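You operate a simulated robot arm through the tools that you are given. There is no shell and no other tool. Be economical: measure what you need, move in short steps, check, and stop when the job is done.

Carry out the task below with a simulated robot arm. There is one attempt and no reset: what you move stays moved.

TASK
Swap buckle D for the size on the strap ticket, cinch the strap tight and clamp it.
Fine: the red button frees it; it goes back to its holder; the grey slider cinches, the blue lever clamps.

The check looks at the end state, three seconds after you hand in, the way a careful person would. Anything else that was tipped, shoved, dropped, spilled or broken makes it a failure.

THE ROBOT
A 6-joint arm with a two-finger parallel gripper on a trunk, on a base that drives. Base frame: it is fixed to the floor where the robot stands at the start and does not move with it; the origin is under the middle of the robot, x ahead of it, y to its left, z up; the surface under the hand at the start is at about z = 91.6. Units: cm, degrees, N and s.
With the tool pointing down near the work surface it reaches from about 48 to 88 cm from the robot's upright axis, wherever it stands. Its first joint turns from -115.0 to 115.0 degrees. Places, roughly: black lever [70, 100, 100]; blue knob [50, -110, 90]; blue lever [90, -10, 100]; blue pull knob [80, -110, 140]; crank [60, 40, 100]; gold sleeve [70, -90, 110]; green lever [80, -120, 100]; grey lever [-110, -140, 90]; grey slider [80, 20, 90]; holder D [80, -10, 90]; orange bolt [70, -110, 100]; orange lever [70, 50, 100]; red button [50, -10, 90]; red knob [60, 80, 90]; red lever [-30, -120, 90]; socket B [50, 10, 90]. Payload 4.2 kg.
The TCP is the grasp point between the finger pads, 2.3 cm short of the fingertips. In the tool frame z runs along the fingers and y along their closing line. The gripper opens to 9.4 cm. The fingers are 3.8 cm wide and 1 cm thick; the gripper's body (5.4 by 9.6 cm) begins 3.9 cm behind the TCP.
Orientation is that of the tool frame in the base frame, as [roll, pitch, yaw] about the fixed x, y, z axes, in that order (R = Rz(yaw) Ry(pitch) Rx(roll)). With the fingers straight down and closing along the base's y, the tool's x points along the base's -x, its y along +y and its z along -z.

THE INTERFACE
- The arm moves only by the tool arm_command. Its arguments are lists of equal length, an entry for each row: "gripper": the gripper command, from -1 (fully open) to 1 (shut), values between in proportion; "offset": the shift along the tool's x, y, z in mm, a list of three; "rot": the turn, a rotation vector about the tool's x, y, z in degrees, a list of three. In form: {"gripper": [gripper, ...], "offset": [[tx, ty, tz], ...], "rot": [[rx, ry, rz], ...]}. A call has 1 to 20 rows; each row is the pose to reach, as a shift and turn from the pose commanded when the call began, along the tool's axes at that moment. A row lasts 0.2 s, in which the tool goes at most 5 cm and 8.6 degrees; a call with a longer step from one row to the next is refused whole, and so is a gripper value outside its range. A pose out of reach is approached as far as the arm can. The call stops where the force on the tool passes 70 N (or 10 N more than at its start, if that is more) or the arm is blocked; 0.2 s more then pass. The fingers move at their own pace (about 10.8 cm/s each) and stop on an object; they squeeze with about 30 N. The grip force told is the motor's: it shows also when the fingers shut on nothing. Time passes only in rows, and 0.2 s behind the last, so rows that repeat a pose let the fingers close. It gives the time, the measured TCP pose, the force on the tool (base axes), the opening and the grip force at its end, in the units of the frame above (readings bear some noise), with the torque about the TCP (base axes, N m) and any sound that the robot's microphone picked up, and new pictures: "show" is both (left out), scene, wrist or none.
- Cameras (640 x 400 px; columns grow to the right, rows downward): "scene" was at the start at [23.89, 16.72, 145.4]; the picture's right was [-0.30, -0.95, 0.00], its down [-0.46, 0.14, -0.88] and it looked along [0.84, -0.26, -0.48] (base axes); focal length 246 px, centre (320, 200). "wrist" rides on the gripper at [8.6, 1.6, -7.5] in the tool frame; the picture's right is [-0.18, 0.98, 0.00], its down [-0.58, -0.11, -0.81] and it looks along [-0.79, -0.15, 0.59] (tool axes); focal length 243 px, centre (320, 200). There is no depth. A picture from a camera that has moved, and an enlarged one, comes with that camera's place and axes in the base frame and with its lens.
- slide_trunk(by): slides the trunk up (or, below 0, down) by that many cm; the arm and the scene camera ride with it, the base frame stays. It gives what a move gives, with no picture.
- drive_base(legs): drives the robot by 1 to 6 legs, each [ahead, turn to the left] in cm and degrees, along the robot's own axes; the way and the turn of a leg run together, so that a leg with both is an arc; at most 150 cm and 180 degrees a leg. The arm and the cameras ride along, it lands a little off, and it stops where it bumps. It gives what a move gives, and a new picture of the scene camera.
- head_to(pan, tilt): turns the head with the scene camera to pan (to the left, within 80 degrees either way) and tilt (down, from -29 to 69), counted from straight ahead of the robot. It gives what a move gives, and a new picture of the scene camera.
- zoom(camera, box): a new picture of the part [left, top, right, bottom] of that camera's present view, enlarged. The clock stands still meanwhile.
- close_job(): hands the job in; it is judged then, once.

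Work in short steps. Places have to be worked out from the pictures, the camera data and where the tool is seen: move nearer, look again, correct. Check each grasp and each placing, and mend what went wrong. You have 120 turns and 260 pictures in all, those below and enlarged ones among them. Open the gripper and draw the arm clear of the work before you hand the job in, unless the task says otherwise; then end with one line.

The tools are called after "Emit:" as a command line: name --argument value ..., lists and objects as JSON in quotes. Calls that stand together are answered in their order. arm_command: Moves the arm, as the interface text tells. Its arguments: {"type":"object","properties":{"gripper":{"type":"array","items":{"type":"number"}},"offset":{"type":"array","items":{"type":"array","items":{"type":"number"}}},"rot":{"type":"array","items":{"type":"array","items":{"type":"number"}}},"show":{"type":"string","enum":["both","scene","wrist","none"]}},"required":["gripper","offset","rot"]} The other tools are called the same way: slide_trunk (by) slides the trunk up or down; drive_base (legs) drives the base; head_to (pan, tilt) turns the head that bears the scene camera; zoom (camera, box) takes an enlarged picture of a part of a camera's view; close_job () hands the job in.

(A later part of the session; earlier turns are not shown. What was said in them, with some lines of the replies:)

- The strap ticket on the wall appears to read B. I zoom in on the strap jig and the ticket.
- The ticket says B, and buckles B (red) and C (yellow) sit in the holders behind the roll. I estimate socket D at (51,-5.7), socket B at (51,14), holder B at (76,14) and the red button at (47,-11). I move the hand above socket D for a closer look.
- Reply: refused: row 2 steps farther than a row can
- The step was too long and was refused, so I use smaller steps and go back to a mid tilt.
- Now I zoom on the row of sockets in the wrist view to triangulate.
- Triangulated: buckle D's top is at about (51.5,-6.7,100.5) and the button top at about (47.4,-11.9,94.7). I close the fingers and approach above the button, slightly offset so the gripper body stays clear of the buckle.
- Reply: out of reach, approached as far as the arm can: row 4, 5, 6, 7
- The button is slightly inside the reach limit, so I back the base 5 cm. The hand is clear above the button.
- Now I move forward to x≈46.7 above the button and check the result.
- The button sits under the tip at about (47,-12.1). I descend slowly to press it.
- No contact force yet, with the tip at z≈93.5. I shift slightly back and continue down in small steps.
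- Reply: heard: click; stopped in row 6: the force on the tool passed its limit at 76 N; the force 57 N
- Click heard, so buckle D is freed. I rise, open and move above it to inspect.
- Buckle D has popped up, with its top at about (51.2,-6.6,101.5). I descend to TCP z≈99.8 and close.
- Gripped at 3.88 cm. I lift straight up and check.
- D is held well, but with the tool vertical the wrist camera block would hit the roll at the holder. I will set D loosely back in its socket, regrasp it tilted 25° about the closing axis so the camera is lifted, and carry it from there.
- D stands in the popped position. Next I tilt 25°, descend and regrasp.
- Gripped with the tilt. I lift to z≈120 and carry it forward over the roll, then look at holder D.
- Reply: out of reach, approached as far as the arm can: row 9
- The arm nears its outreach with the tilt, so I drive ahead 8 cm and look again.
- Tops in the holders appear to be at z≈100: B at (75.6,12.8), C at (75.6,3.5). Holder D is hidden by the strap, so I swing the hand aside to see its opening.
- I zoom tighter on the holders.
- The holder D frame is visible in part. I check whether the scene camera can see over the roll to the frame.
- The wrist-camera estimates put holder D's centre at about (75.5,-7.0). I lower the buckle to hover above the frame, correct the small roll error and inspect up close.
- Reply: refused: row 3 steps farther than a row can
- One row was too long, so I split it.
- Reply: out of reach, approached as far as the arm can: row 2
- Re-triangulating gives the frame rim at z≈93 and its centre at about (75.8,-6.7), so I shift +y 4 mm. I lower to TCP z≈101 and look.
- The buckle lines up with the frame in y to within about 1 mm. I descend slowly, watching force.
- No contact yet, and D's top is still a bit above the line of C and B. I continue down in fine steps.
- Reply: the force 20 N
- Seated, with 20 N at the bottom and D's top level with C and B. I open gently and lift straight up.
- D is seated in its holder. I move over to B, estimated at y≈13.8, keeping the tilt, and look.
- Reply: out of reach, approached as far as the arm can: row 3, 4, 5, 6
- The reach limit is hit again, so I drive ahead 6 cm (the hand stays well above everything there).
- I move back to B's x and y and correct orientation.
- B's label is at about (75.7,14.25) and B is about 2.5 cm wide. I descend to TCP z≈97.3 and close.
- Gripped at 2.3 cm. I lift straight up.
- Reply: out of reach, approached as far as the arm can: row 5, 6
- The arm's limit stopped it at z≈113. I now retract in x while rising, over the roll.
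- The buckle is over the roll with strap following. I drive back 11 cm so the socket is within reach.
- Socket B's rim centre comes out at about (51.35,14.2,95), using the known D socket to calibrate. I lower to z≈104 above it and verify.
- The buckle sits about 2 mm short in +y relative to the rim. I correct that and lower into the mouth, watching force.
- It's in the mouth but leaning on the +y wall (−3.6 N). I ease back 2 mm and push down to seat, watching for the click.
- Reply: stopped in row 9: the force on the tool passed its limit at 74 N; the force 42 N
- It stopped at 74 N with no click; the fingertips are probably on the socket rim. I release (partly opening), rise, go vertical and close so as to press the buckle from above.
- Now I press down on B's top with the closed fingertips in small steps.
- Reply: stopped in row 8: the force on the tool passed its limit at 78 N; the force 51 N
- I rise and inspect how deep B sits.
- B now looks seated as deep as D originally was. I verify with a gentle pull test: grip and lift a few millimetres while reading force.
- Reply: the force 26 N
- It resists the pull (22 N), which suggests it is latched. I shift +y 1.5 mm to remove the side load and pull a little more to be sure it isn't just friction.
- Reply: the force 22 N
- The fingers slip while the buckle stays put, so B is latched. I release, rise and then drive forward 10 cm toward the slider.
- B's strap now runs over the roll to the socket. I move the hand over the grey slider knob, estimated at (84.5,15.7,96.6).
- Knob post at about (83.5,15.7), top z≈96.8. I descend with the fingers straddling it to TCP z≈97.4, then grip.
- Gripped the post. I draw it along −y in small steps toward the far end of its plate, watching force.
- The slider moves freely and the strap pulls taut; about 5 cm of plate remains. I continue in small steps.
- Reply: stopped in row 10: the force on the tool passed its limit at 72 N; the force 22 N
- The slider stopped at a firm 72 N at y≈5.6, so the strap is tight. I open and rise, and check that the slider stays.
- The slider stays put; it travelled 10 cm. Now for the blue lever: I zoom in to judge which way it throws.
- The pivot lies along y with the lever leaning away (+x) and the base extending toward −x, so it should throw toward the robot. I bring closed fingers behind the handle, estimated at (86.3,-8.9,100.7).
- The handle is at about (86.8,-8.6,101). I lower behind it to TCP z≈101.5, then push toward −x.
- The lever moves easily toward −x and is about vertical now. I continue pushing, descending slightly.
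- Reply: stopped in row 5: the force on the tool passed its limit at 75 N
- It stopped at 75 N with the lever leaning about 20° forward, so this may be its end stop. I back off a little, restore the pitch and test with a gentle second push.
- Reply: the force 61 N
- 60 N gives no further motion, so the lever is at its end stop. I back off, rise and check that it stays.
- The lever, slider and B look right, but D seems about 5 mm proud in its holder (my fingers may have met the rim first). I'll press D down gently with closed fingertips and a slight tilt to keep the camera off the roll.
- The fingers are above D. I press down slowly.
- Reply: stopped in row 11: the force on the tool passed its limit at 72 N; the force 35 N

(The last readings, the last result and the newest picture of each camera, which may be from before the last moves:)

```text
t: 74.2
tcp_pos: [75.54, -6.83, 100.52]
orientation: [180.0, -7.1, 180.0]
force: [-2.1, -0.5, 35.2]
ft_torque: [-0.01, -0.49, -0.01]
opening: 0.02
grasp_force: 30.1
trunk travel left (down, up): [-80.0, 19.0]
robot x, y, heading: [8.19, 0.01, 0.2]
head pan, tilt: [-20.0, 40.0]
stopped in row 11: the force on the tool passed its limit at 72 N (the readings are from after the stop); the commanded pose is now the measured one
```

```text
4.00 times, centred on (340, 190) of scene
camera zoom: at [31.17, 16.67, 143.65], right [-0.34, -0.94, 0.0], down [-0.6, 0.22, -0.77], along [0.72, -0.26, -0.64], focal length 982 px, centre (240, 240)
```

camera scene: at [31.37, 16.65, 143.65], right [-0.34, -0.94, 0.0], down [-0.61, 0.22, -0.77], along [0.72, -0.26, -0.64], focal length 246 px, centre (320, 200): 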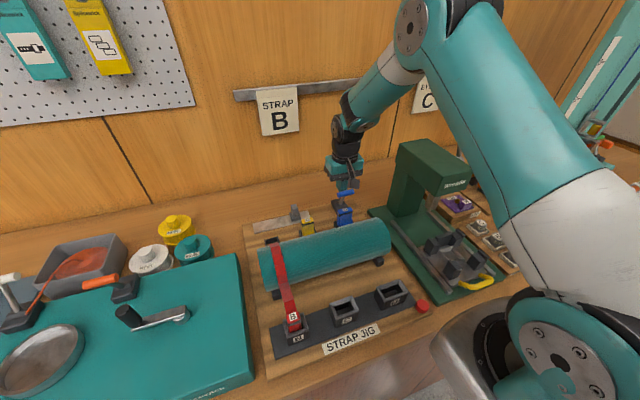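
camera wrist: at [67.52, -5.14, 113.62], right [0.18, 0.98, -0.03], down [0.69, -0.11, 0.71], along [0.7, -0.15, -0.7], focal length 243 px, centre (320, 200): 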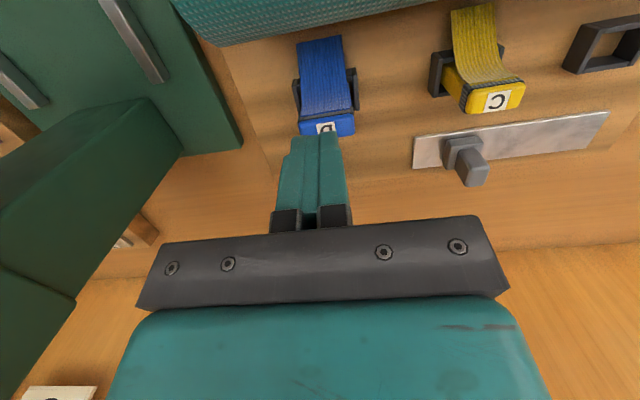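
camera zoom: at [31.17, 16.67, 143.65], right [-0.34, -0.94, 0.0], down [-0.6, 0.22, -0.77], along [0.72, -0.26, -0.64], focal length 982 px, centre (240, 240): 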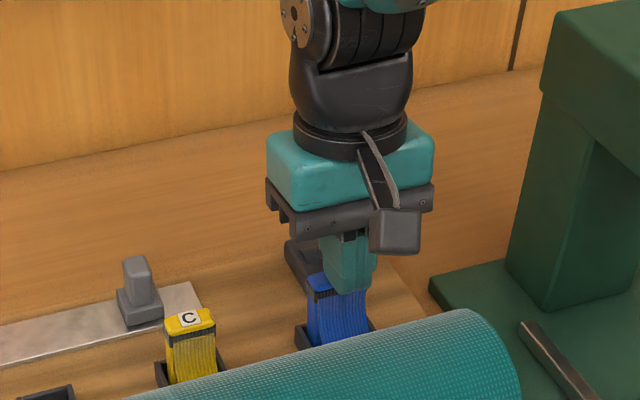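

D doesn't move under 72 N, so it is bottomed out. I rise, open the gripper and draw clear.

Emit:
arm_command --gripper '[1, 1, 1, 1, 1, -1, -1, -1]' --offset '[[1.3, 0, -10], [6.5, 0, -50], [12, 0, -95], [18, 0, -140], [24, 0, -185], [64, 0, -200], [104, 0, -215], [144, 0, -230]]' --rot '[[0, 0, 0], [0, 0, 0], [0, 0, 0], [0, 0, 0], [0, 0, 0], [0, -7, 0], [0, -7, 0], [0, -7, 0]]' --show "none"

Emit:
drive_base --legs '[[-14, 0]]'

Emit:
zoom --camera "scene" --box '[220, 150, 420, 310]'

Emit:
zoom --camera "wrist" --box '[200, 0, 520, 160]'

```text
t: 76.0
tcp_pos: [64.0, -6.73, 124.99]
orientation: [180.0, -0.6, 180.0]
force: [-0.1, 0.2, -1.0]
ft_torque: [0.02, 0.02, -0.01]
opening: 9.37
grasp_force: 0.1
trunk travel left (down, up): [-80.0, 19.0]
robot x, y, heading: [8.13, 0.29, 0.2]
head pan, tilt: [-20.0, 40.0]
```

```text
t: 77.3
tcp_pos: [50.21, -6.86, 124.91]
orientation: [179.9, -0.6, 179.9]
force: [0.1, 0.1, 0.3]
ft_torque: [0.0, -0.03, 0.0]
opening: 9.41
grasp_force: 0.0
trunk travel left (down, up): [-80.0, 19.0]
robot x, y, heading: [-5.3, 0.12, 0.2]
head pan, tilt: [-20.0, 40.0]
camera scene: at [17.62, 16.57, 143.65], right [-0.34, -0.94, 0.0], down [-0.6, 0.22, -0.77], along [0.72, -0.26, -0.64], focal length 246 px, centre (320, 200)
```

scene: 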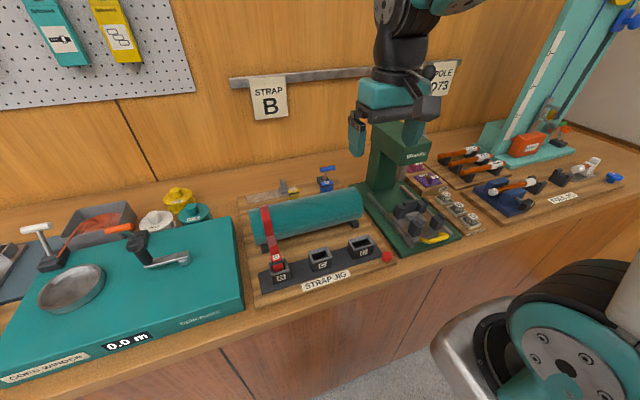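

```text
2.50 times, centred on (320, 230) of scene
camera zoom: at [17.62, 16.57, 143.65], right [-0.34, -0.94, 0.0], down [-0.6, 0.22, -0.77], along [0.72, -0.26, -0.64], focal length 614 px, centre (320, 125)
```

zoom: 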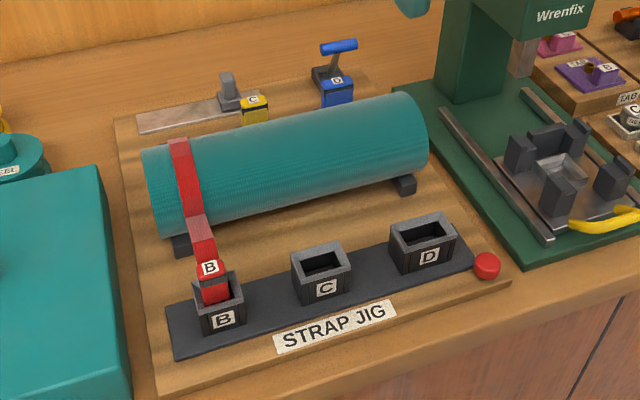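

```text
2.00 times, centred on (360, 80) of wrist
camera zoom: at [41.75, -5.14, 132.49], right [0.19, 0.98, 0.0], down [0.59, -0.11, 0.8], along [0.79, -0.15, -0.6], focal length 485 px, centre (240, 440)
```

zoom: 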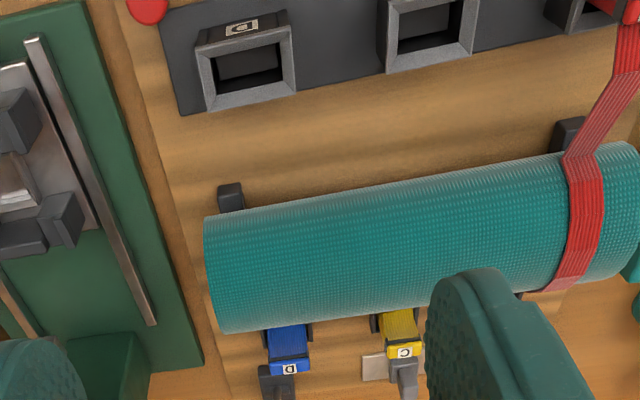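

B is in its socket with the strap tight over the roll. D is back in its holder, the slider and lever are thrown, nothing else was disturbed, and the arm is clear, so I hand in.

Emit:
close_job

```text
The job is handed in.
```

I swapped buckle D for B, the size on the strap ticket, put D back in its holder, drew the slider until the strap was tight, threw the blue lever to its stop and drew the arm clear. I heard no click when B seated, but it held against a pull of about 22 N.
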